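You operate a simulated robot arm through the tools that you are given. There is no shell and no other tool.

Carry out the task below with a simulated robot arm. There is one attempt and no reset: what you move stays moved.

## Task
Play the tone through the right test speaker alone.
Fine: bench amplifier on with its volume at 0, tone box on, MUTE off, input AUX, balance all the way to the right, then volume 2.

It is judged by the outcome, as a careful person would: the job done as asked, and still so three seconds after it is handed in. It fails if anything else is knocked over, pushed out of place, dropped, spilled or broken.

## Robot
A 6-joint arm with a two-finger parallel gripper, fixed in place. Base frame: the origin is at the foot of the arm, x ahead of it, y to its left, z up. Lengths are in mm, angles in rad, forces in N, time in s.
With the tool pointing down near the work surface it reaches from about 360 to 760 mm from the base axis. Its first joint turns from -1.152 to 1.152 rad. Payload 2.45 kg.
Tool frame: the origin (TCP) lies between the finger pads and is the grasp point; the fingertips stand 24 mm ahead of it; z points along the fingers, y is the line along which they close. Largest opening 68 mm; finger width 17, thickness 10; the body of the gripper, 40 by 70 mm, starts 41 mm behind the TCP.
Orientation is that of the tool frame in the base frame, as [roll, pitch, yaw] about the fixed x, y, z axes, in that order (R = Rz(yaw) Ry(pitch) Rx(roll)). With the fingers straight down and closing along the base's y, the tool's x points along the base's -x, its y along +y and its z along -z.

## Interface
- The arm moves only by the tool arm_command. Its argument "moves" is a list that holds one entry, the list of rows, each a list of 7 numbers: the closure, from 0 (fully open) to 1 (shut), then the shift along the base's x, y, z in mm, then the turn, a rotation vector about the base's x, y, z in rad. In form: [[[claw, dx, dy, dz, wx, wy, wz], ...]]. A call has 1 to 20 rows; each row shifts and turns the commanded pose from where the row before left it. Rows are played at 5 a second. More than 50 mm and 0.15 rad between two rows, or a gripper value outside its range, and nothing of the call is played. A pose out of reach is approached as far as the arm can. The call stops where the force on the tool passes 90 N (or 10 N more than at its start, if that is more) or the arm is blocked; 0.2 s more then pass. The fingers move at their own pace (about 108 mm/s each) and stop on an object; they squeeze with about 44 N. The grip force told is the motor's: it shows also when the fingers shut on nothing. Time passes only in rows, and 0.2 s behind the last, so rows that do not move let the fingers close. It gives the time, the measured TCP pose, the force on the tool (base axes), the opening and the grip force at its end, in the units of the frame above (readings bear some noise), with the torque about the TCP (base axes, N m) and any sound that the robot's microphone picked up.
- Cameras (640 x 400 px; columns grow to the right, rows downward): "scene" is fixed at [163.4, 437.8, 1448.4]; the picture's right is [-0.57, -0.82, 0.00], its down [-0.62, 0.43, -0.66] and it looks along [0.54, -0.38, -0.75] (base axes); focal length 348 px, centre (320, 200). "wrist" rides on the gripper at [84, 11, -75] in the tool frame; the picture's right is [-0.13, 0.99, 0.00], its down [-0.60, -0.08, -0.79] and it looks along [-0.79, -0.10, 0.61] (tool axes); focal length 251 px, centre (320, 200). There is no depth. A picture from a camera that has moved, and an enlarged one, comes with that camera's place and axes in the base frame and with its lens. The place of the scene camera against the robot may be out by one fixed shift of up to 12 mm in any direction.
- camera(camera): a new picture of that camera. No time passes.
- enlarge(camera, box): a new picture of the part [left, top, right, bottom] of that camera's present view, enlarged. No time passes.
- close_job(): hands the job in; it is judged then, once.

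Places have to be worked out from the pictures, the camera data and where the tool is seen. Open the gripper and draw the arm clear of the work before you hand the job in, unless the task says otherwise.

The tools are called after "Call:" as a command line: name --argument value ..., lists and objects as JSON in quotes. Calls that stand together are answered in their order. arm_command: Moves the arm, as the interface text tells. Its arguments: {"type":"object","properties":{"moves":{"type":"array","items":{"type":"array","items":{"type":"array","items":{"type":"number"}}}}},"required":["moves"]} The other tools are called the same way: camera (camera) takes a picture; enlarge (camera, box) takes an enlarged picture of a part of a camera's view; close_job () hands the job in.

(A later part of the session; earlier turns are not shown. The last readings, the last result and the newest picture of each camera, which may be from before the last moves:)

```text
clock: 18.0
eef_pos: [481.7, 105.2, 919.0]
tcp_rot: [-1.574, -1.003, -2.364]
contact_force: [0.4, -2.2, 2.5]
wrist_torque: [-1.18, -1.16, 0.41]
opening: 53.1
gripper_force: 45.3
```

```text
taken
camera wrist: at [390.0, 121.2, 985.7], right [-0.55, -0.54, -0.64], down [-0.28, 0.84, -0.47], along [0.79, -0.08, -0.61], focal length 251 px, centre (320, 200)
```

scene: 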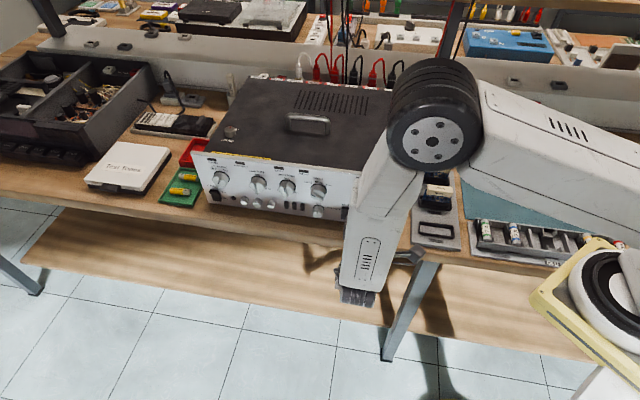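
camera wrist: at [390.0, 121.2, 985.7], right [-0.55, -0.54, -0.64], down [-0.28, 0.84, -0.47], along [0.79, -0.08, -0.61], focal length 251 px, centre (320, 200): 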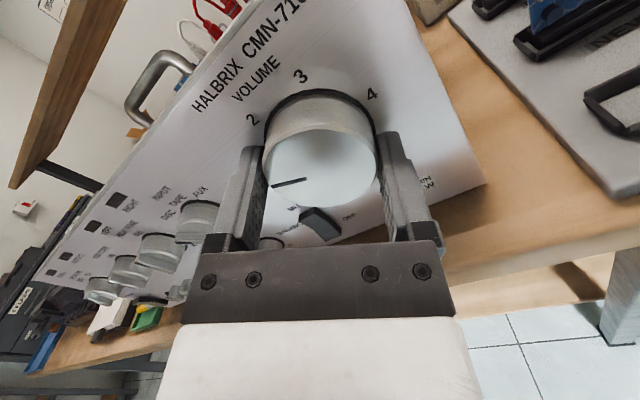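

Turned 1.0 rad cleanly. Continue 0.7 rad further, then check the pointer against the 0 mark.

Call:
arm_command --moves '[[[1, 0, 0, 0, -0.07, 0.0715, 0], [1, 0, 0, 0, -0.07, 0.0715, 0], [1, 0, 0, 0, -0.07, 0.0715, 0], [1, 0, 0, 0, -0.07, 0.0715, 0], [1, 0, 0, 0, -0.07, 0.0715, 0], [1, 0, 0, 0, -0.07, 0.0715, 0], [1, 0, 0, 0, -0.07, 0.0715, 0], [1, 0, 0, 0, 0, 0, 0]]]'

Call:
camera --camera "wrist"

Call:
enlarge --camera "wrist" --box '[200, 60, 440, 260]'

```text
clock: 19.8
eef_pos: [482.1, 105.5, 918.3]
tcp_rot: [1.578, -1.436, 0.766]
contact_force: [-3.6, 10.2, -8.0]
wrist_torque: [-0.59, -0.58, 1.21]
opening: 53.0
gripper_force: 45.4
```

```text
taken
camera wrist: at [429.3, 159.7, 1005.6], right [-0.71, -0.7, 0.0], down [-0.56, 0.57, -0.61], along [0.42, -0.44, -0.79], focal length 251 px, centre (320, 200)
```

wrist: 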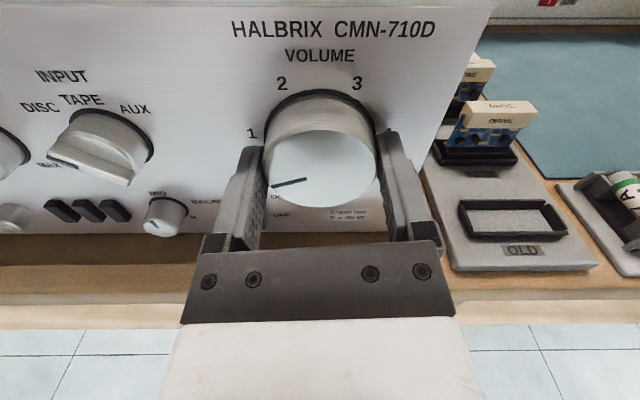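

```text
2.00 times, centred on (320, 160) of wrist
camera zoom: at [429.3, 159.7, 1005.6], right [-0.71, -0.7, 0.0], down [-0.56, 0.57, -0.61], along [0.42, -0.44, -0.79], focal length 503 px, centre (320, 280)
```

zoom: 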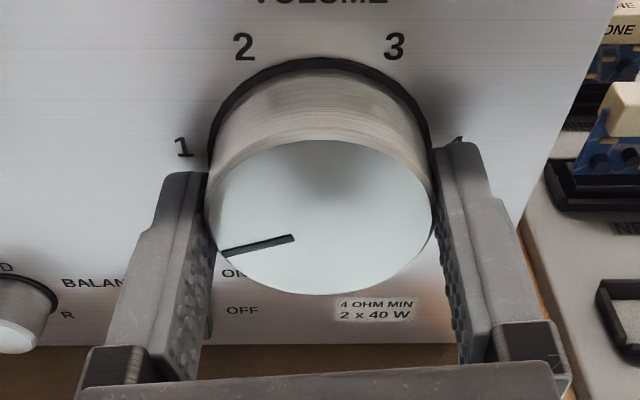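

Total 1.70 rad turned; pointer is near 0 (needs ~0.18 more). I turn 0.1 + 0.08 and watch the axis torque for the end stop.

Call:
arm_command --moves '[[[1, 0, 0, 0, -0.07, 0.0715, 0], [1, 0, 0, 0, -0.056, 0.0572, 0], [1, 0, 0, 0, 0, 0, 0]]]'

Call:
enlarge --camera "wrist" --box '[200, 60, 440, 260]'

```text
clock: 20.6
eef_pos: [482.0, 104.5, 919.0]
tcp_rot: [1.576, -1.258, 0.771]
contact_force: [4.4, 9.3, -10.0]
wrist_torque: [0.03, 0.01, 1.32]
opening: 52.9
gripper_force: 45.2
```

```text
2.00 times, centred on (320, 160) of wrist
camera zoom: at [440.3, 170.3, 1004.3], right [-0.7, -0.69, 0.18], down [-0.63, 0.49, -0.6], along [0.32, -0.54, -0.78], focal length 503 px, centre (320, 280)
```

zoom: 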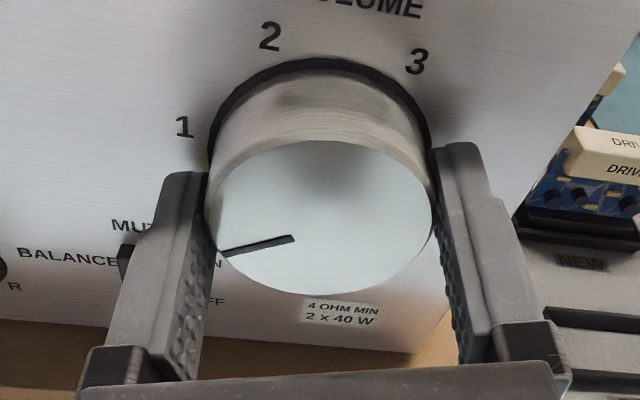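

No stop felt yet (axis torque ≈0). I nudge 0.06 rad more to see whether the end stop at 0 is reached.

Call:
arm_command --moves '[[[1, 0, 0, 0, -0.021, 0.0214, 0], [1, 0, 0, 0, -0.021, 0.0214, 0], [1, 0, 0, 0, 0, 0, 0]]]'

Call:
enlarge --camera "wrist" --box '[200, 60, 440, 260]'

```text
clock: 21.4
eef_pos: [480.8, 106.0, 919.6]
tcp_rot: [1.572, -1.198, 0.771]
contact_force: [10.5, 10.6, -10.9]
wrist_torque: [0.29, 0.28, 0.58]
opening: 52.9
gripper_force: 45.0
```

```text
2.00 times, centred on (320, 160) of wrist
camera zoom: at [443.8, 173.8, 1003.2], right [-0.69, -0.68, 0.24], down [-0.66, 0.47, -0.59], along [0.29, -0.57, -0.77], focal length 503 px, centre (320, 280)
```

zoom: 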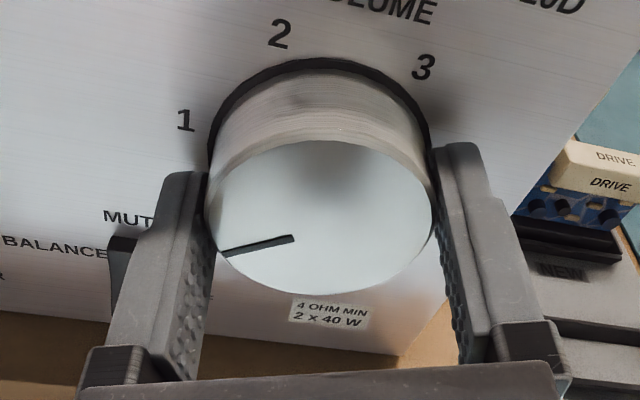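

Still no stop, pointer moves with the gripper. I release and back off 60 mm to compare the pointer with the 0 mark.

Call:
arm_command --moves '[[[0, 0, 0, 0, 0, 0, 0], [0, 0, 0, 0, 0, 0, 0], [0, -14, 14.3, 0, 0, 0, 0], [0, -14, 14.3, 0, 0, 0, 0], [0, -14, 14.3, 0, 0, 0, 0], [0, 0, 0, 0, 0, 0, 0]]]'

Call:
camera --camera "wrist"

Call:
enlarge --camera "wrist" --box '[220, 50, 420, 200]'

```text
clock: 22.8
eef_pos: [439.2, 148.5, 919.7]
tcp_rot: [1.569, -1.201, 0.773]
contact_force: [0.4, -0.9, 0.7]
wrist_torque: [0.03, 0.0, 0.03]
opening: 67.9
gripper_force: 0.0
```

```text
taken
camera wrist: at [401.7, 216.9, 1003.8], right [-0.69, -0.68, 0.24], down [-0.66, 0.47, -0.59], along [0.29, -0.57, -0.77], focal length 251 px, centre (320, 200)
```

wrist: 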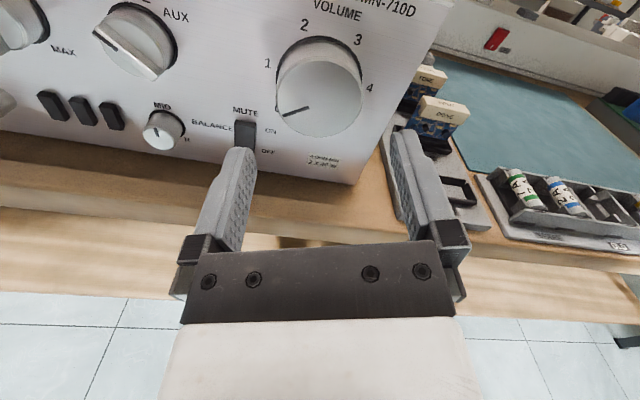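

```text
2.67 times, centred on (320, 125) of wrist
camera zoom: at [401.7, 216.9, 1003.8], right [-0.69, -0.68, 0.24], down [-0.66, 0.47, -0.59], along [0.29, -0.57, -0.77], focal length 670 px, centre (320, 400)
```

zoom: 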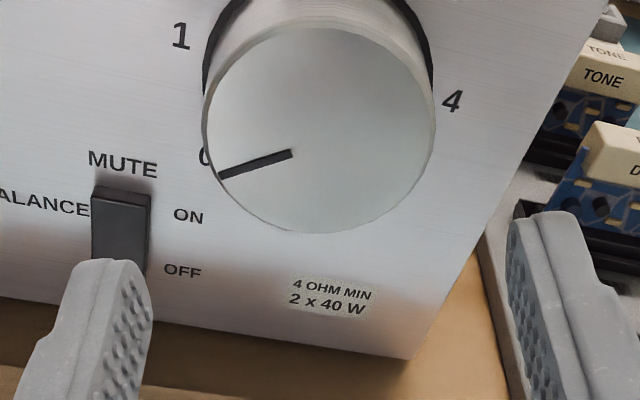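

Computing the pointer angle from this view: label marks are at ±27°, ±81°, ±135°, and the pointer is at ≈-124°, i.e. ~0.2 above 0. I'll re-grip in the same orientation and turn another ~0.2 rad CCW to reach 0.

Call:
arm_command --moves '[[[0, 0.5, 0.5, -0.5, 0, 0, 0], [0, 14, -14.3, 0, 0, 0, 0], [0, 14, -14.3, 0, 0, 0, 0], [0, 14, -14.3, 0, 0, 0, 0], [0, 0, 0, 0, 0, 0, 0], [1, 0, 0, 0, 0, 0, 0], [1, 0, 0, 0, 0, 0, 0]]]'

Call:
arm_command --moves '[[[1, 0, 0, 0, -0.035, 0.0357, 0], [1, 0, 0, 0, -0.035, 0.0357, 0], [1, 0, 0, 0, -0.035, 0.0357, 0], [1, 0, 0, 0, 0, 0, 0]]]'

Call:
enlarge --camera "wrist" --box '[200, 60, 440, 260]'

```text
clock: 24.4
eef_pos: [481.6, 105.5, 919.0]
tcp_rot: [1.572, -1.199, 0.773]
contact_force: [5.3, -5.4, 1.8]
wrist_torque: [0.41, 0.36, 0.88]
opening: 52.9
gripper_force: 45.1
```

```text
clock: 25.4
eef_pos: [481.3, 106.1, 918.0]
tcp_rot: [1.569, -1.048, 0.775]
contact_force: [11.4, -10.4, 0.9]
wrist_torque: [-0.41, -0.43, 1.37]
opening: 53.0
gripper_force: 45.2
```

```text
2.00 times, centred on (320, 160) of wrist
camera zoom: at [452.7, 182.4, 998.9], right [-0.66, -0.65, 0.38], down [-0.72, 0.4, -0.56], along [0.21, -0.65, -0.73], focal length 503 px, centre (320, 280)
```

zoom: 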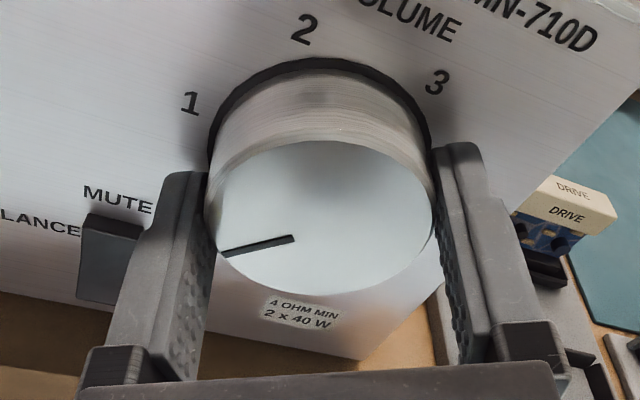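

Pointer now ≈-133°. I add 0.08 rad in small steps to seat it at 0 and look for a slip or torque rise at the stop.

Call:
arm_command --moves '[[[1, 0, 0, 0, -0.0185, 0.0189, 0], [1, 0, 0, 0, -0.0185, 0.0189, 0], [1, 0, 0, 0, -0.0185, 0.0189, 0], [1, 0, 0, 0, 0, 0, 0]]]'

Call:
enlarge --camera "wrist" --box '[200, 60, 440, 260]'

```text
clock: 26.4
eef_pos: [481.4, 105.0, 917.5]
tcp_rot: [1.571, -0.97, 0.775]
contact_force: [5.0, -3.1, 5.1]
wrist_torque: [0.6, -0.38, 1.11]
opening: 52.6
gripper_force: 45.2
```

```text
2.00 times, centred on (320, 160) of wrist
camera zoom: at [456.8, 186.5, 996.0], right [-0.64, -0.62, 0.45], down [-0.75, 0.37, -0.54], along [0.17, -0.69, -0.71], focal length 503 px, centre (320, 280)
```

zoom: 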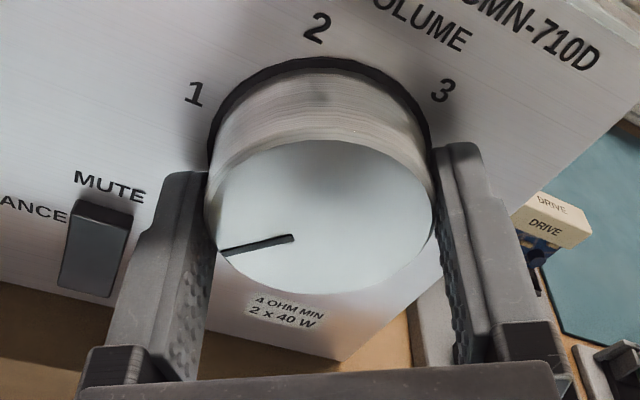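

Axis torque jumped to ≈-0.7 Nm: the knob is at its end stop, volume 0. I release and back off to verify.

Call:
arm_command --moves '[[[1, 0, 0, 0, 0.014, -0.0143, 0], [0, 0, 0, 0, 0, 0, 0], [0, 0, 0, 0, 0, 0, 0], [0, -14, 14.3, 0, 0, 0, 0], [0, -14, 14.3, 0, 0, 0, 0], [0, -14, 14.3, 0, 0, 0, 0], [0, 0, 0, 0, 0, 0, 0]]]'

Call:
camera --camera "wrist"

Call:
enlarge --camera "wrist" --box '[200, 20, 440, 170]'

```text
clock: 28.0
eef_pos: [439.9, 148.9, 919.2]
tcp_rot: [1.569, -0.99, 0.776]
contact_force: [-0.2, -0.4, -0.4]
wrist_torque: [-0.03, 0.03, 0.01]
opening: 67.9
gripper_force: 0.1
```

```text
taken
camera wrist: at [414.0, 228.8, 996.9], right [-0.64, -0.63, 0.44], down [-0.74, 0.38, -0.55], along [0.18, -0.68, -0.71], focal length 251 px, centre (320, 200)
```

wrist: 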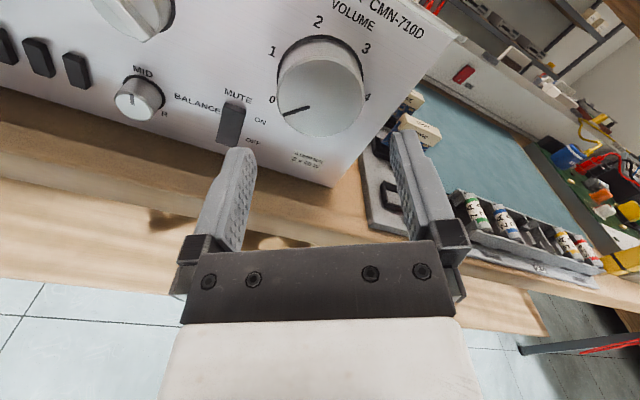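

```text
2.67 times, centred on (320, 95) of wrist
camera zoom: at [414.0, 228.8, 996.9], right [-0.64, -0.63, 0.44], down [-0.74, 0.38, -0.55], along [0.18, -0.68, -0.71], focal length 670 px, centre (320, 480)
```

zoom: 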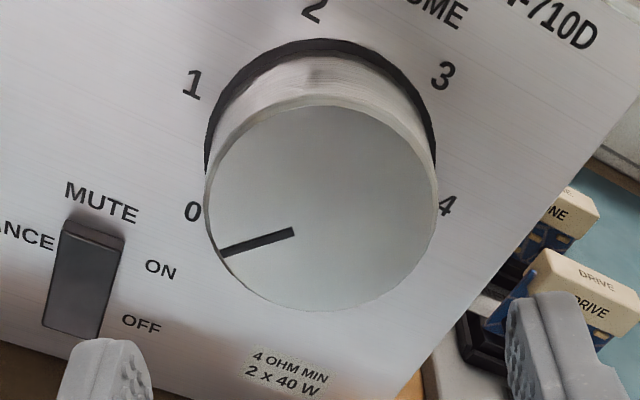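

Volume pointer is at ≈-133° = the 0 mark. Next the POWER rocker, estimated at (743,331,859), ON at its upper end. I traverse left along the panel at a safe 60 mm standoff with the gripper closed and camera rolled to the top.

Call:
arm_command --moves '[[[1, 30.7, 30.1, 0, 0.0507, -0.0518, 0], [1, 30.7, 30.1, 0, 0.0507, -0.0518, 0], [1, 30.7, 30.1, 0, 0.0507, -0.0518, 0], [1, 30.7, 30.1, 0, 0.0507, -0.0518, 0], [1, 30.7, 30.1, 0, 0.0507, -0.0518, 0], [1, 30.7, 30.1, 0, 0.0507, -0.0518, 0], [1, 30.7, 30.1, 0, 0.0507, -0.0518, 0], [1, 30.7, 30.1, 0, 0.0507, -0.0518, 0], [1, 0, 0, 0, 0, 0, 0]]]'

Call:
camera --camera "wrist"

Call:
camera --camera "scene"

```text
clock: 30.0
eef_pos: [640.0, 338.5, 938.4]
tcp_rot: [1.56, -1.553, 0.783]
contact_force: [-0.9, 0.8, -0.4]
wrist_torque: [0.05, 0.0, -0.01]
opening: 0.0
gripper_force: 23.4
out of reach, approached as far as the arm can: row 7, 8
```

```text
taken
camera wrist: at [580.8, 386.1, 1024.1], right [-0.71, -0.69, -0.11], down [-0.51, 0.61, -0.61], along [0.49, -0.38, -0.79], focal length 251 px, centre (320, 200)
```

wrist: 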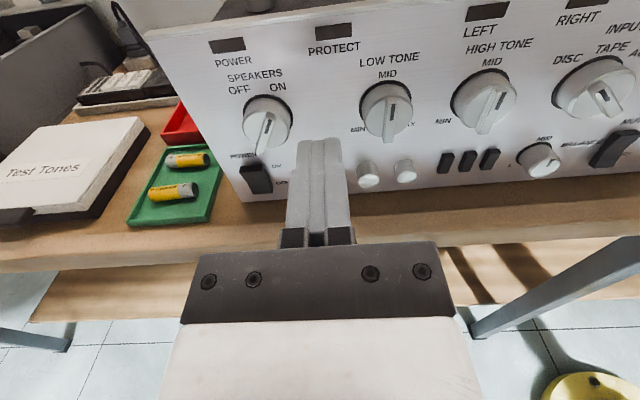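

```text
taken
```

scene: 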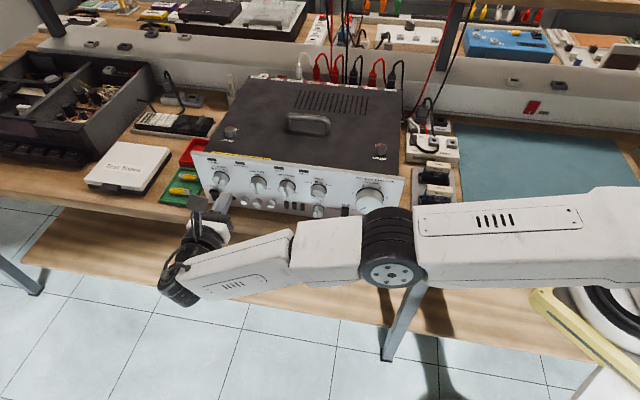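

Out of reach with the tool square to the panel; the arm stopped at (640,338). I'll yaw the tool ~27° outward (pointing left-forward), which lets the wrist stay closer to the base, and see where it ends.

Call:
arm_command --moves '[[[1, -10, -10, 0, 0, 0, 0.12], [1, -10, -10, 0, 0, 0, 0.12], [1, -10, -10, 0, 0, 0, 0.12], [1, 0, 0, 0, 0, 0, 0.12], [1, 0, 0, 0, 0, 0, 0]]]'

Call:
camera --camera "wrist"

Call:
camera --camera "scene"

```text
clock: 31.2
eef_pos: [611.1, 308.1, 937.3]
tcp_rot: [1.777, -1.569, 1.048]
contact_force: [0.9, -0.3, 0.2]
wrist_torque: [0.02, 0.0, 0.02]
opening: 0.0
gripper_force: 23.3
```

```text
taken
camera wrist: at [535.5, 322.0, 1024.0], right [-0.31, -0.94, -0.13], down [-0.73, 0.32, -0.6], along [0.61, -0.09, -0.79], focal length 251 px, centre (320, 200)
```

wrist: 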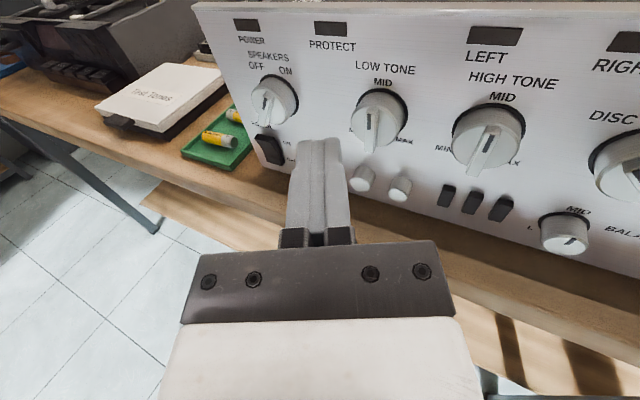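

```text
taken
```

scene: 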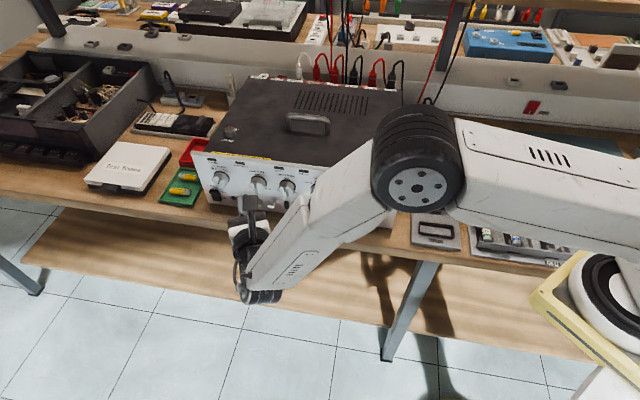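

Commanded pose follows the arm. Now at (611,308,937) with the tool yawed to about -18°. I enlarge the power rocker to refine its place.

Call:
enlarge --camera "wrist" --box '[220, 60, 380, 180]'

```text
3.33 times, centred on (300, 120) of wrist
camera zoom: at [535.5, 322.0, 1024.0], right [-0.31, -0.94, -0.13], down [-0.73, 0.32, -0.6], along [0.61, -0.09, -0.79], focal length 838 px, centre (387, 467)
```

zoom: 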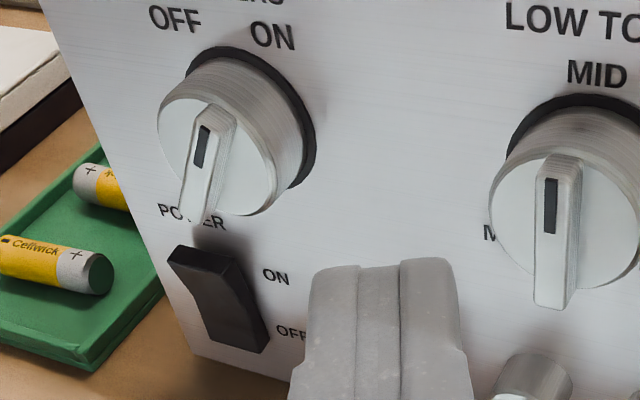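

Rocker centre confirmed at (743,331,860) from three views, ON end near z≈875–880. I move to a pre-press pose about 30 mm off it.

Call:
arm_command --moves '[[[1, 17.2, 12.7, -13, 0, 0, 0], [1, 17.2, 12.7, -13, 0, 0, 0], [1, 17.2, 12.7, -13, 0, 0, 0], [1, 17.2, 12.7, -13, 0, 0, 0], [1, 17.2, 12.7, -13, 0, 0, 0], [1, 0, 0, 0, 0, 0, 0]]]'

Call:
camera --camera "wrist"

Call:
enlarge --camera "scene" --box '[180, 140, 300, 240]'

```text
clock: 32.6
eef_pos: [695.6, 371.3, 872.4]
tcp_rot: [1.87, -1.565, 0.956]
contact_force: [0.3, 0.2, 0.6]
wrist_torque: [0.03, -0.02, -0.01]
opening: 0.0
gripper_force: 24.3
```

```text
taken
camera wrist: at [621.2, 385.0, 958.9], right [-0.31, -0.94, -0.12], down [-0.73, 0.32, -0.6], along [0.61, -0.1, -0.79], focal length 251 px, centre (320, 200)
```

wrist: 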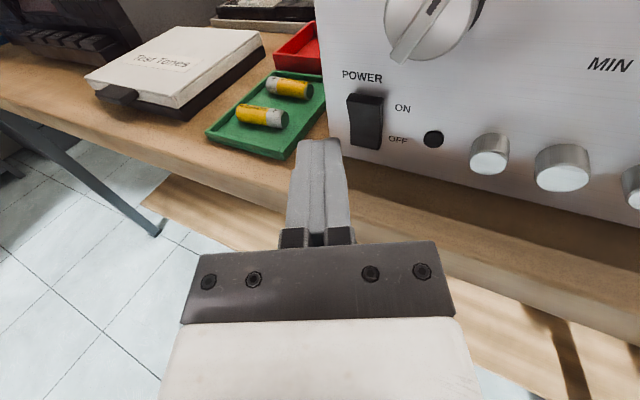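

```text
4.00 times, centred on (240, 190) of scene
camera zoom: at [163.4, 437.7, 1448.4], right [-0.57, -0.82, 0.0], down [-0.62, 0.43, -0.66], along [0.54, -0.38, -0.75], focal length 1390 px, centre (640, 240)
```

zoom: 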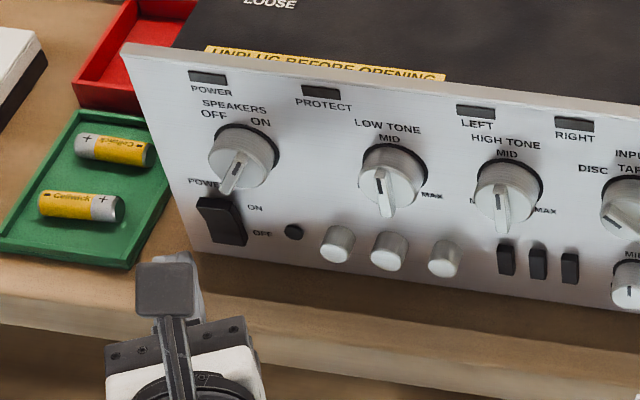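

The tip is lined up with the upper half of the POWER rocker, ~31 mm off. I advance 26 mm straight toward the panel.

Call:
arm_command --moves '[[[1, 7, -7.15, 0, 0, 0, 0], [1, 7, -7.15, 0, 0, 0, 0], [1, 4.2, -4.3, 0, 0, 0, 0], [1, 0, 0, 0, 0, 0, 0]]]'

Call:
camera --camera "wrist"

Call:
enlarge --camera "scene" --box '[180, 140, 300, 240]'

```text
clock: 33.6
eef_pos: [715.2, 352.1, 872.1]
tcp_rot: [-1.755, -1.571, -1.706]
contact_force: [-0.1, 0.1, -0.1]
wrist_torque: [0.03, -0.02, -0.04]
opening: 0.1
gripper_force: 23.6
```

```text
taken
camera wrist: at [639.4, 366.1, 959.1], right [-0.31, -0.94, -0.13], down [-0.73, 0.32, -0.6], along [0.61, -0.09, -0.79], focal length 251 px, centre (320, 200)
```

wrist: 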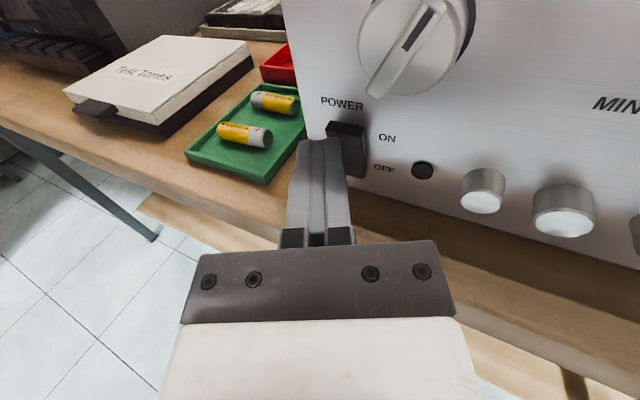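

```text
4.00 times, centred on (240, 190) of scene
camera zoom: at [163.4, 437.8, 1448.4], right [-0.57, -0.82, 0.0], down [-0.62, 0.43, -0.66], along [0.54, -0.38, -0.75], focal length 1390 px, centre (640, 240)
```

zoom: 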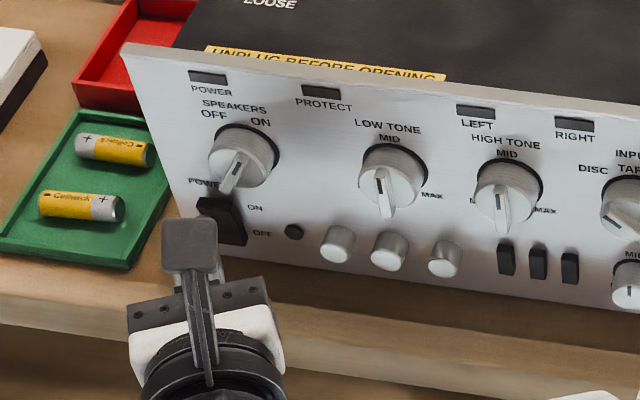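

The leading edge of the tip is over the rocker's middle, just short of touching. I shift 4 mm right for better overlap, then press in 2 mm steps.

Call:
arm_command --moves '[[[1, -2.9, -2.8, 0, 0, 0, 0], [1, 1.4, -1.43, 0, 0, 0, 0], [1, 1.4, -1.43, 0, 0, 0, 0], [1, 1.4, -1.43, 0, 0, 0, 0], [1, 0, 0, 0, 0, 0, 0]]]'

Call:
camera --camera "wrist"

```text
clock: 34.8
eef_pos: [715.7, 346.2, 872.8]
tcp_rot: [1.442, -1.569, 1.382]
contact_force: [0.2, -0.3, 1.2]
wrist_torque: [0.01, 0.01, -0.01]
opening: 0.2
gripper_force: 24.1
```

```text
taken
camera wrist: at [641.1, 359.8, 959.0], right [-0.31, -0.94, -0.13], down [-0.73, 0.32, -0.6], along [0.61, -0.09, -0.79], focal length 251 px, centre (320, 200)
```

wrist: 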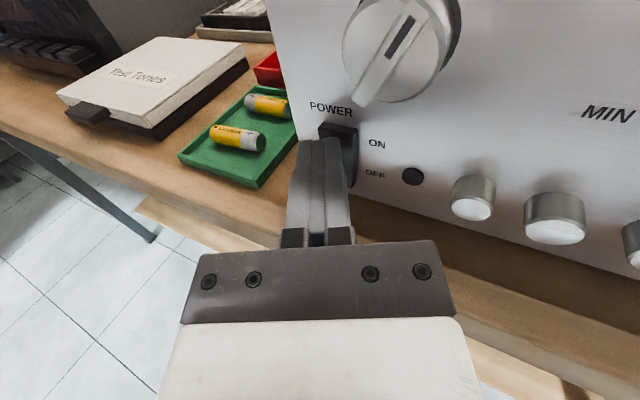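

Contact is just about to happen; I press on in 2 mm steps, watching force and sound.

Call:
arm_command --moves '[[[1, 1.4, -1.43, 0, 0, 0, 0], [1, 1.4, -1.43, 0, 0, 0, 0], [1, 1.4, -1.43, 0, 0, 0, 0], [1, 0, 0, 0, 0, 0, 0]]]'

Call:
enlarge --camera "wrist" --box '[240, 60, 440, 220]'

Call:
enlarge --camera "scene" --box '[180, 140, 300, 240]'

```text
clock: 35.8
eef_pos: [716.8, 345.7, 872.3]
tcp_rot: [1.241, -1.57, 1.588]
contact_force: [-40.5, 9.3, 5.7]
wrist_torque: [-0.05, 0.18, -0.45]
opening: 0.0
gripper_force: 23.5
```

```text
2.50 times, centred on (340, 140) of wrist
camera zoom: at [641.8, 359.5, 958.8], right [-0.3, -0.94, -0.13], down [-0.73, 0.32, -0.6], along [0.61, -0.09, -0.79], focal length 629 px, centre (270, 350)
```

zoom: 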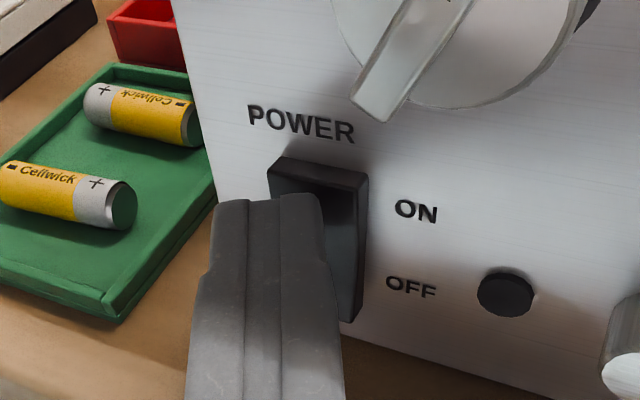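

```text
4.00 times, centred on (240, 190) of scene
camera zoom: at [162.2, 438.0, 1448.4], right [-0.57, -0.82, 0.0], down [-0.62, 0.43, -0.66], along [0.54, -0.38, -0.75], focal length 1390 px, centre (640, 240)
```

zoom: 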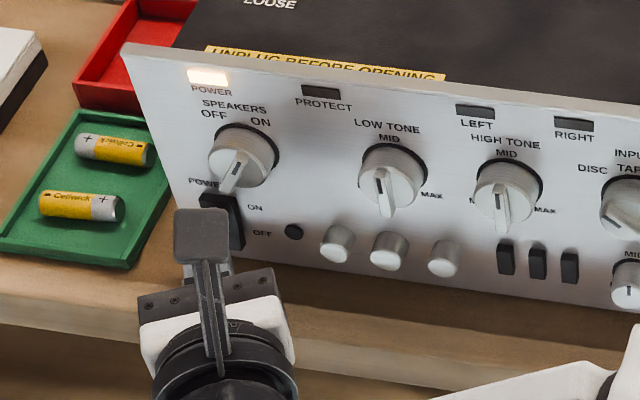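

The POWER indicator is lit: amp on with volume at 0. I retreat straight back from the rocker.

Call:
arm_command --moves '[[[1, -2.8, 2.86, 0, 0, 0, 0], [1, -7, 7.15, 0, 0, 0, 0], [1, -14, 14.3, 0, 0, 0, 0], [1, -14, 14.3, 5, 0, 0, 0], [1, 0, 0, 0, 0, 0, 0]]]'

Call:
camera --camera "scene"

Call:
enlarge --camera "scene" --box '[180, 140, 300, 240]'

Call:
camera --camera "wrist"

```text
clock: 37.0
eef_pos: [682.3, 380.4, 878.2]
tcp_rot: [1.436, -1.57, 1.389]
contact_force: [0.6, 0.4, 0.0]
wrist_torque: [0.0, 0.0, 0.02]
opening: 0.0
gripper_force: 23.5
```

```text
taken
```

scene: 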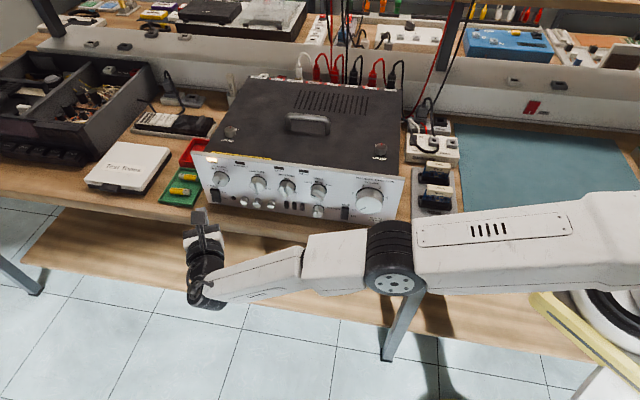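

```text
4.00 times, centred on (240, 190) of scene
camera zoom: at [163.4, 437.8, 1448.4], right [-0.57, -0.82, 0.0], down [-0.62, 0.43, -0.66], along [0.54, -0.38, -0.75], focal length 1390 px, centre (640, 240)
```

zoom: 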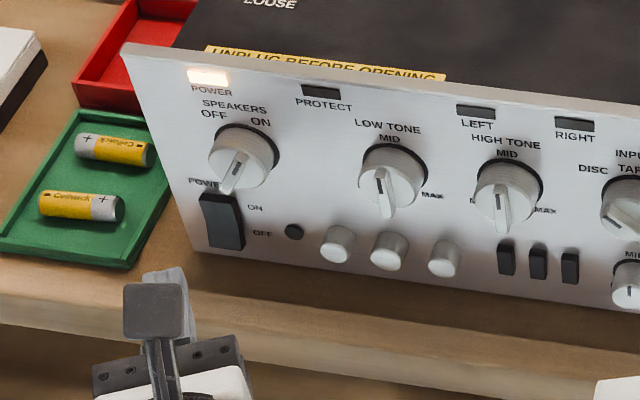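

```text
taken
camera wrist: at [607.7, 394.4, 964.5], right [-0.31, -0.94, -0.13], down [-0.73, 0.32, -0.6], along [0.61, -0.09, -0.79], focal length 251 px, centre (320, 200)
```

wrist: 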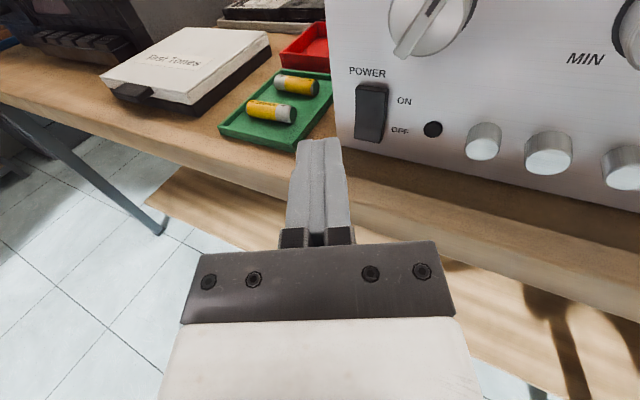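

Amp is on. Next the tone box: I retreat up and inward, and tilt the tool to point down.

Call:
arm_command --moves '[[[1, -14, -8, 45, 0, 0, 0], [1, -14, -8, 45, 0, 0, 0], [1, -14, -8, 45, 0, 0, 0], [1, -14, -8, 45, 0.0441, 0.1357, 0], [1, -14, -8, 45, 0.0441, 0.1357, 0], [1, -14, -8, 45, 0.0441, 0.1357, 0], [1, 0, 0, 0, 0.0441, 0.1357, 0], [1, 0, 0, 0, 0.0441, 0.1357, 0], [1, 0, 0, 0, 0.0441, 0.1357, 0], [1, 0, 0, 0, 0.0441, 0.1357, 0], [1, 0, 0, 0, 0.0441, 0.1357, 0], [1, 0, 0, 0, 0.0441, 0.1357, 0], [1, 0, 0, 0, 0.0441, 0.1357, 0], [1, 0, 0, 0, 0.0441, 0.1357, 0], [1, 0, 0, 0, 0, 0, 0]]]'

Call:
camera --camera "scene"

```text
clock: 40.2
eef_pos: [599.1, 333.5, 1147.9]
tcp_rot: [3.139, 0.002, -0.313]
contact_force: [0.5, 0.3, 0.9]
wrist_torque: [-0.02, 0.03, -0.02]
opening: 0.0
gripper_force: 24.1
```

```text
taken
```

scene: 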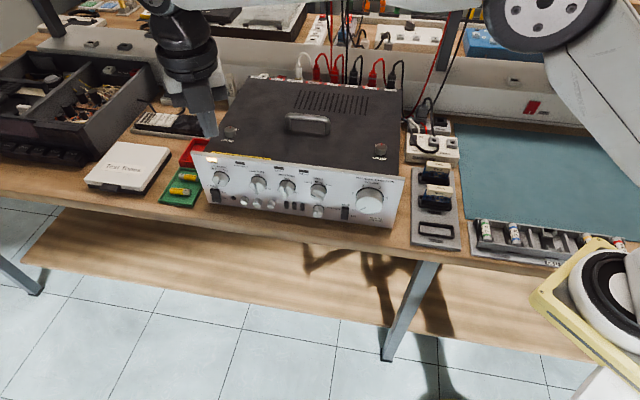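

Pointing down at (599,333,1148). Now traverse over the amp at z≈1148 to the right while yawing so the camera ends on the side away from the amp.

Call:
arm_command --moves '[[[1, 0, -32.4, 0, 0, 0, -0.1466], [1, 0, -32.4, 0, 0, 0, -0.1466], [1, 0, -32.4, 0, 0, 0, -0.1466], [1, 0, -32.4, 0, 0, 0, -0.1466], [1, 0, -32.4, 0, 0, 0, -0.1466], [1, 0, -32.4, 0, 0, 0, -0.1466], [1, 0, -32.4, 0, 0, 0, -0.1466], [1, 0, -32.4, 0, 0, 0, -0.1466], [1, 0, -32.4, 0, 0, 0, -0.1466], [1, 0, -32.4, 0, 0, 0, -0.1466], [1, 0, -32.4, 0, 0, 0, -0.1466], [1, 0, -32.4, 0, 0, 0, -0.1466], [1, 0, -32.4, 0, 0, 0, -0.1466], [1, 0, -32.4, 0, 0, 0, -0.1466], [1, 0, 0, 0, 0, 0, 0]]]'

Call:
camera --camera "wrist"

Call:
camera --camera "scene"

```text
clock: 43.4
eef_pos: [598.2, -120.5, 1147.5]
tcp_rot: [3.138, 0.0, -2.366]
contact_force: [0.9, 0.6, -0.7]
wrist_torque: [0.01, 0.02, -0.01]
opening: 0.2
gripper_force: 23.5
```

```text
taken
camera wrist: at [530.1, -171.3, 1225.4], right [-0.6, 0.8, 0.0], down [0.49, 0.36, 0.79], along [0.63, 0.48, -0.61], focal length 251 px, centre (320, 200)
```

wrist: 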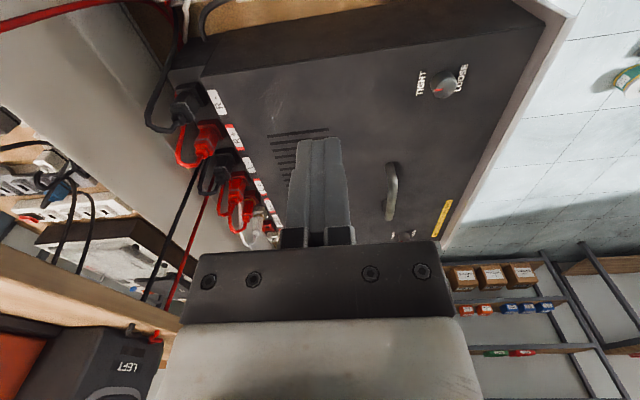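

```text
taken
```

scene: 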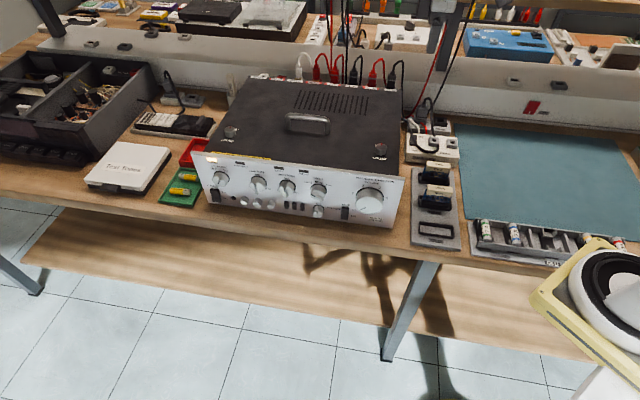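

I now move over the tone box's rocker position (s≈320, n≈-565) and lower to z=1000, still above the amp's top.

Call:
arm_command --moves '[[[1, 12.9, -29.8, -10, 0, 0, 0], [1, 12.9, -29.8, -10, 0, 0, 0], [1, 0, 0, -40, 0, 0, 0], [1, 0, 0, -40, 0, 0, 0], [1, 0, 0, -40, 0, 0, 0], [1, 0, 0, 0, 0, 0, 0]]]'

Call:
camera --camera "wrist"

Call:
enlarge --camera "scene" --box '[380, 60, 500, 180]'

```text
clock: 44.8
eef_pos: [624.0, -180.4, 1007.9]
tcp_rot: [3.138, 0.0, -2.365]
contact_force: [0.0, 0.1, 0.4]
wrist_torque: [-0.02, -0.03, 0.0]
opening: 0.1
gripper_force: 23.1
```

```text
taken
camera wrist: at [556.4, -231.2, 1085.1], right [-0.6, 0.8, 0.0], down [0.49, 0.37, 0.79], along [0.63, 0.48, -0.61], focal length 251 px, centre (320, 200)
```

wrist: 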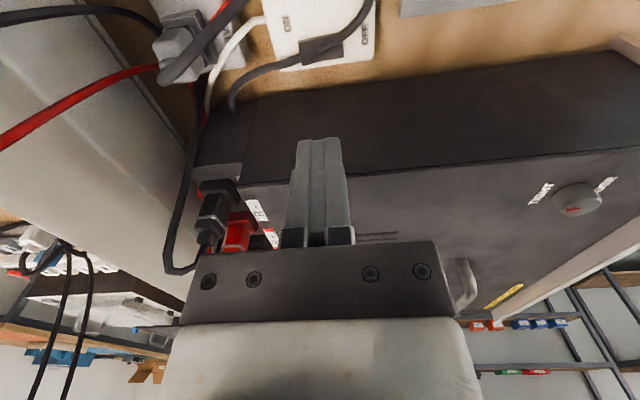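

```text
3.33 times, centred on (440, 120) of scene
camera zoom: at [163.4, 437.8, 1448.4], right [-0.57, -0.82, 0.0], down [-0.62, 0.43, -0.66], along [0.54, -0.38, -0.75], focal length 1158 px, centre (-80, 467)
```

zoom: 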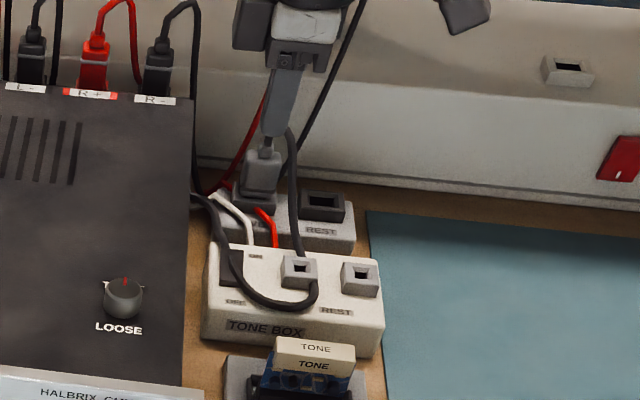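

The wrist camera now looks down on the rocker with the lead crossing it. I enlarge.

Call:
enlarge --camera "wrist" --box '[220, 0, 420, 125]'

Call:
enlarge --camera "wrist" --box '[270, 0, 380, 70]'

```text
3.20 times, centred on (320, 62) of wrist
camera zoom: at [556.4, -231.2, 1085.1], right [-0.6, 0.8, 0.0], down [0.49, 0.37, 0.79], along [0.63, 0.48, -0.61], focal length 805 px, centre (320, 640)
```

zoom: 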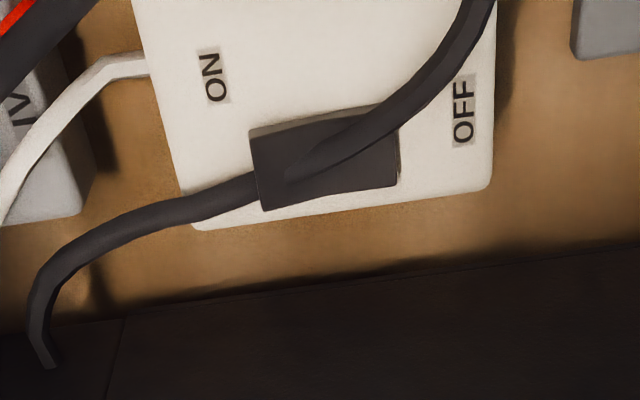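

```text
5.71 times, centred on (325, 35) of wrist
camera zoom: at [556.4, -231.2, 1085.1], right [-0.6, 0.8, 0.0], down [0.49, 0.37, 0.79], along [0.63, 0.48, -0.61], focal length 1437 px, centre (291, 1143)
```

zoom: 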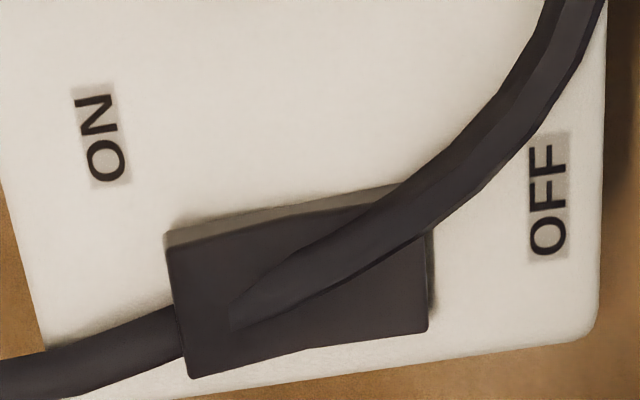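

The raised ON end (rear edge ≈ (637,-190,868)) sticks out above the lead, which only crosses its amp-side half. I'll shift so the closed fingertips land on the ON end's far-from-amp half at ≈(629,-191) and descend to just above it.

Call:
arm_command --moves '[[[1, 4.9, -10.9, 0, 0, 0, 0], [1, 0, 0, -30, 0, 0, 0], [1, 0, 0, -30, 0, 0, 0], [1, 0, 0, -25, 0, 0, 0], [1, 0, 0, -15, 0, 0, 0], [1, 0, 0, 0, 0, 0, 0]]]'

Call:
camera --camera "wrist"

Call:
enlarge --camera "scene" --box '[380, 60, 500, 180]'

```text
clock: 46.2
eef_pos: [629.9, -190.7, 908.1]
tcp_rot: [3.139, 0.002, -2.366]
contact_force: [-0.8, 0.6, 0.3]
wrist_torque: [0.02, -0.03, 0.03]
opening: 0.0
gripper_force: 23.5
```

```text
taken
camera wrist: at [561.4, -241.7, 985.2], right [-0.6, 0.8, 0.0], down [0.49, 0.37, 0.79], along [0.63, 0.48, -0.61], focal length 251 px, centre (320, 200)
```

wrist: 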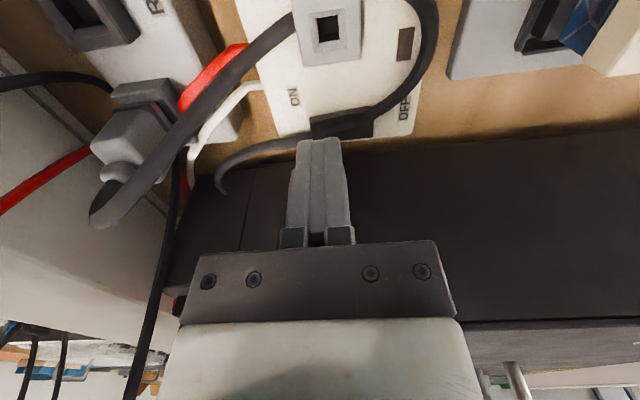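

```text
3.33 times, centred on (440, 120) of scene
camera zoom: at [163.4, 437.8, 1448.4], right [-0.57, -0.82, 0.0], down [-0.62, 0.43, -0.66], along [0.54, -0.38, -0.75], focal length 1158 px, centre (-80, 467)
```

zoom: 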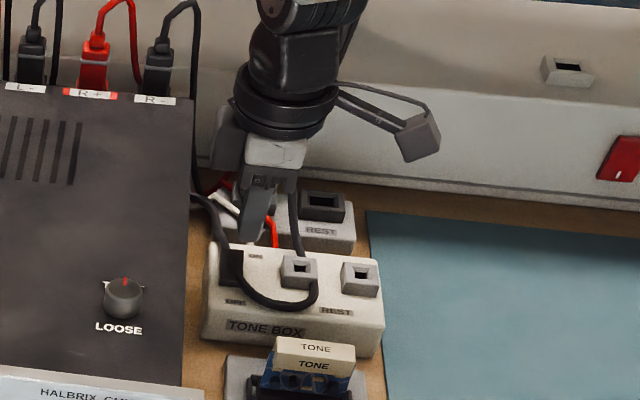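

Tip is ~16 mm above the rocker. I enlarge to check where it will land.

Call:
enlarge --camera "wrist" --box '[240, 60, 440, 185]'

Call:
enlarge --camera "scene" --box '[410, 105, 474, 161]'

```text
3.20 times, centred on (340, 122) of wrist
camera zoom: at [561.4, -241.7, 985.2], right [-0.6, 0.8, 0.0], down [0.49, 0.37, 0.79], along [0.63, 0.48, -0.61], focal length 805 px, centre (256, 448)
```

zoom: 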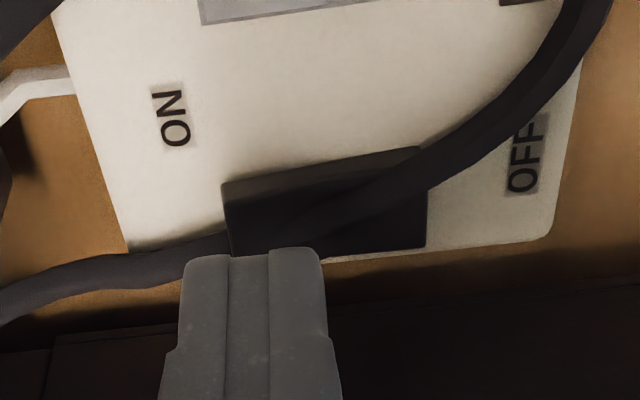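

```text
7.14 times, centred on (442, 133) of scene
camera zoom: at [163.4, 437.8, 1448.4], right [-0.57, -0.82, 0.0], down [-0.62, 0.43, -0.66], along [0.54, -0.38, -0.75], focal length 2482 px, centre (-551, 679)
```

zoom: 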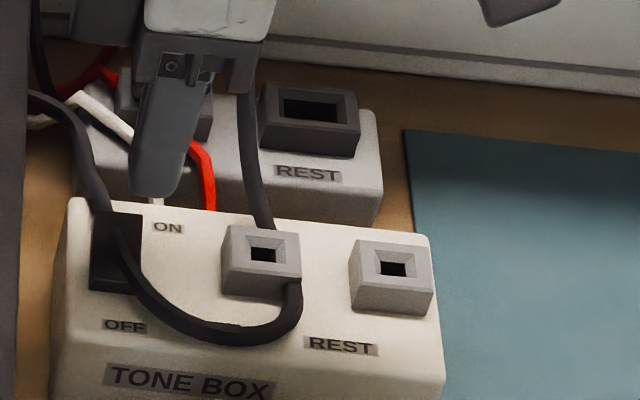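

The tip will land on the ON half; I shift it 3.6 mm further from the lead, lower 12 mm, then press in 2 mm steps.

Call:
arm_command --moves '[[[1, -3.6, -0.5, 0, 0, 0, 0], [1, 0, 0, -6, 0, 0, 0], [1, 0, 0, -6, 0, 0, 0], [1, 0, 0, -2, 0, 0, 0], [1, 0, 0, 0, 0, 0, 0]]]'

Call:
enlarge --camera "wrist" --box '[240, 60, 440, 185]'

Call:
enlarge --camera "scene" --box '[410, 105, 474, 161]'

```text
clock: 47.4
eef_pos: [626.7, -192.2, 892.8]
tcp_rot: [3.138, 0.0, -2.365]
contact_force: [0.2, -0.3, 0.1]
wrist_torque: [0.01, 0.0, 0.01]
opening: 0.1
gripper_force: 23.6
```

```text
3.20 times, centred on (340, 122) of wrist
camera zoom: at [557.9, -242.3, 971.0], right [-0.6, 0.8, 0.0], down [0.49, 0.37, 0.79], along [0.63, 0.48, -0.61], focal length 805 px, centre (256, 448)
```

zoom: 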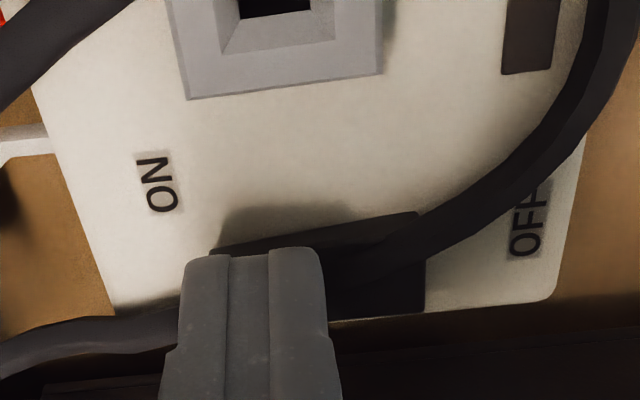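

```text
7.14 times, centred on (442, 133) of scene
camera zoom: at [163.4, 437.8, 1448.4], right [-0.57, -0.82, 0.0], down [-0.62, 0.43, -0.66], along [0.54, -0.38, -0.75], focal length 2482 px, centre (-551, 679)
```

zoom: 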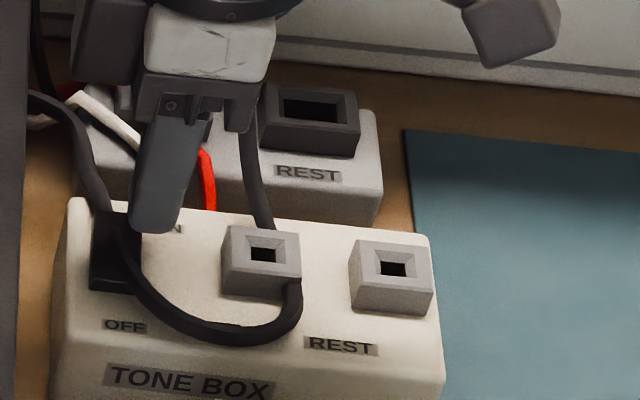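

Tip is right above the ON half (its shadow falls on it), no contact yet. Pressing down 6 mm in 2 mm steps.

Call:
arm_command --moves '[[[1, 0, 0, -2, 0, 0, 0], [1, 0, 0, -2, 0, 0, 0], [1, 0, 0, -2, 0, 0, 0], [1, 0, 0, 0, 0, 0, 0]]]'

Call:
enlarge --camera "scene" --box '[410, 105, 474, 161]'

Call:
enlarge --camera "wrist" --box '[240, 60, 440, 185]'

```text
clock: 48.4
eef_pos: [625.6, -190.3, 887.6]
tcp_rot: [3.139, 0.0, -2.365]
contact_force: [0.7, -2.5, 4.6]
wrist_torque: [0.03, -0.03, 0.04]
opening: 0.2
gripper_force: 23.6
```

```text
7.14 times, centred on (442, 133) of scene
camera zoom: at [163.3, 437.7, 1448.4], right [-0.57, -0.82, 0.0], down [-0.62, 0.43, -0.66], along [0.54, -0.38, -0.75], focal length 2482 px, centre (-551, 679)
```

zoom: 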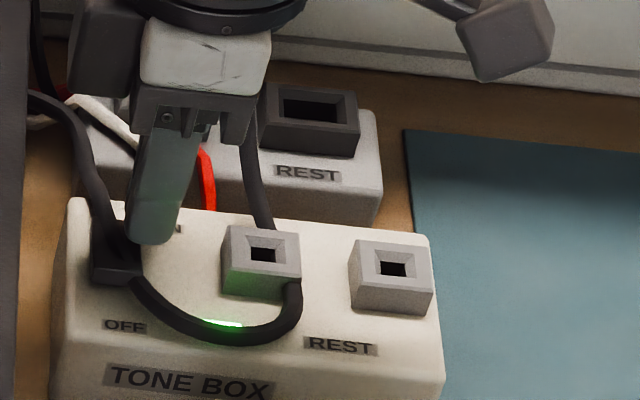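

```text
3.20 times, centred on (340, 122) of wrist
camera zoom: at [558.1, -242.4, 965.6], right [-0.6, 0.8, 0.0], down [0.49, 0.37, 0.79], along [0.63, 0.48, -0.61], focal length 805 px, centre (256, 448)
```

zoom: 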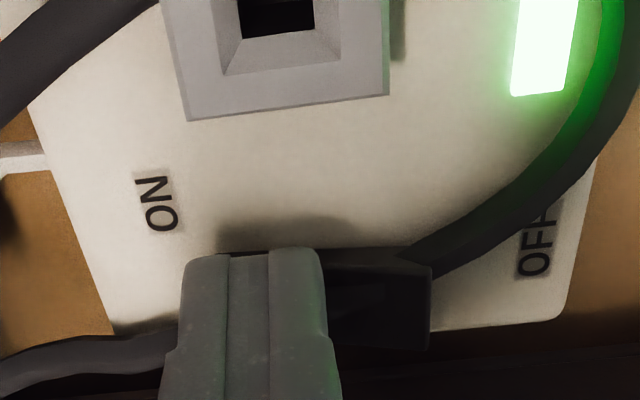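

The tone box's lamp is green: it's on. I lift straight up, clear of the amp.

Call:
arm_command --moves '[[[1, 0, 0, 10, 0, 0, 0], [1, 0, 0, 30, 0, 0, 0], [1, 0, 0, 45, 0, 0, 0], [1, 0, 0, 45, 0, 0, 0], [1, 0, 0, 45, 0, 0, 0], [1, 0, 0, 40, 0, 0, 0], [1, 0, 0, 0, 0, 0, 0]]]'

Call:
camera --camera "scene"

Call:
enlarge --camera "scene" --box '[390, 95, 480, 165]'

Call:
enlarge --camera "scene" --box '[290, 150, 410, 235]'

```text
clock: 50.0
eef_pos: [626.5, -191.0, 1103.6]
tcp_rot: [3.137, -0.002, -2.364]
contact_force: [0.0, -0.4, -0.4]
wrist_torque: [-0.03, -0.01, -0.01]
opening: 0.0
gripper_force: 23.5
```

```text
taken
```

scene: 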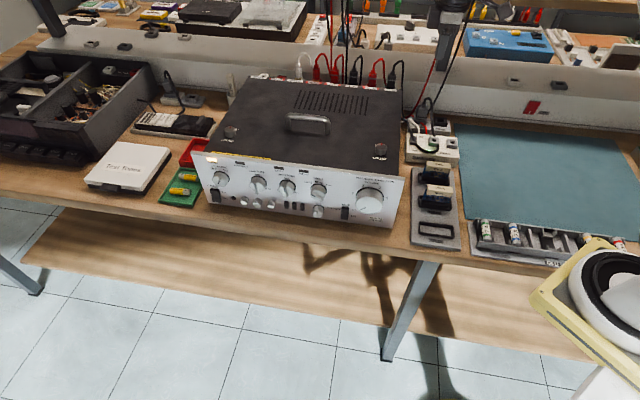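

```text
5.71 times, centred on (435, 130) of scene
camera zoom: at [163.4, 437.8, 1448.4], right [-0.57, -0.82, 0.0], down [-0.62, 0.43, -0.66], along [0.54, -0.38, -0.75], focal length 1986 px, centre (-337, 600)
```

zoom: 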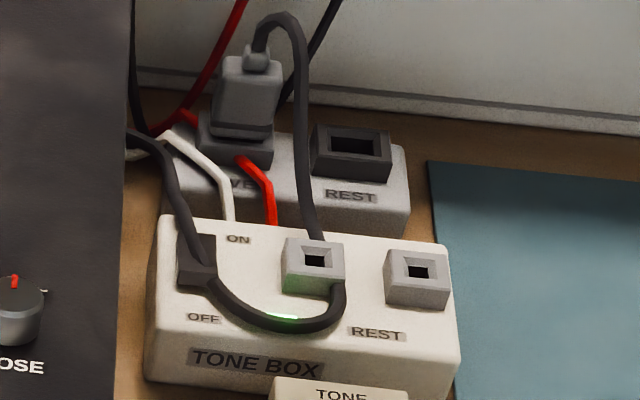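

```text
4.71 times, centred on (350, 192) of scene
camera zoom: at [163.4, 437.8, 1448.4], right [-0.57, -0.82, 0.0], down [-0.62, 0.43, -0.66], along [0.54, -0.38, -0.75], focal length 1635 px, centre (179, 235)
```

zoom: 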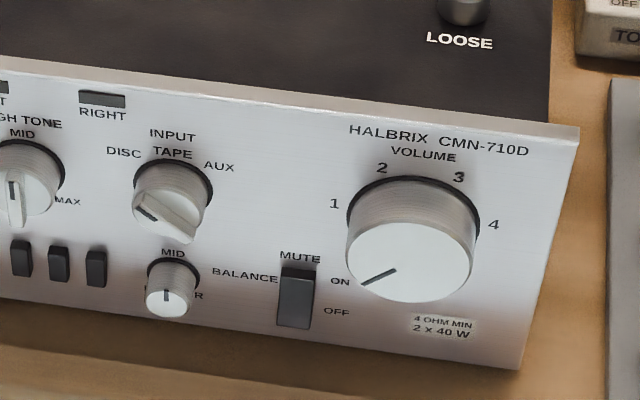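

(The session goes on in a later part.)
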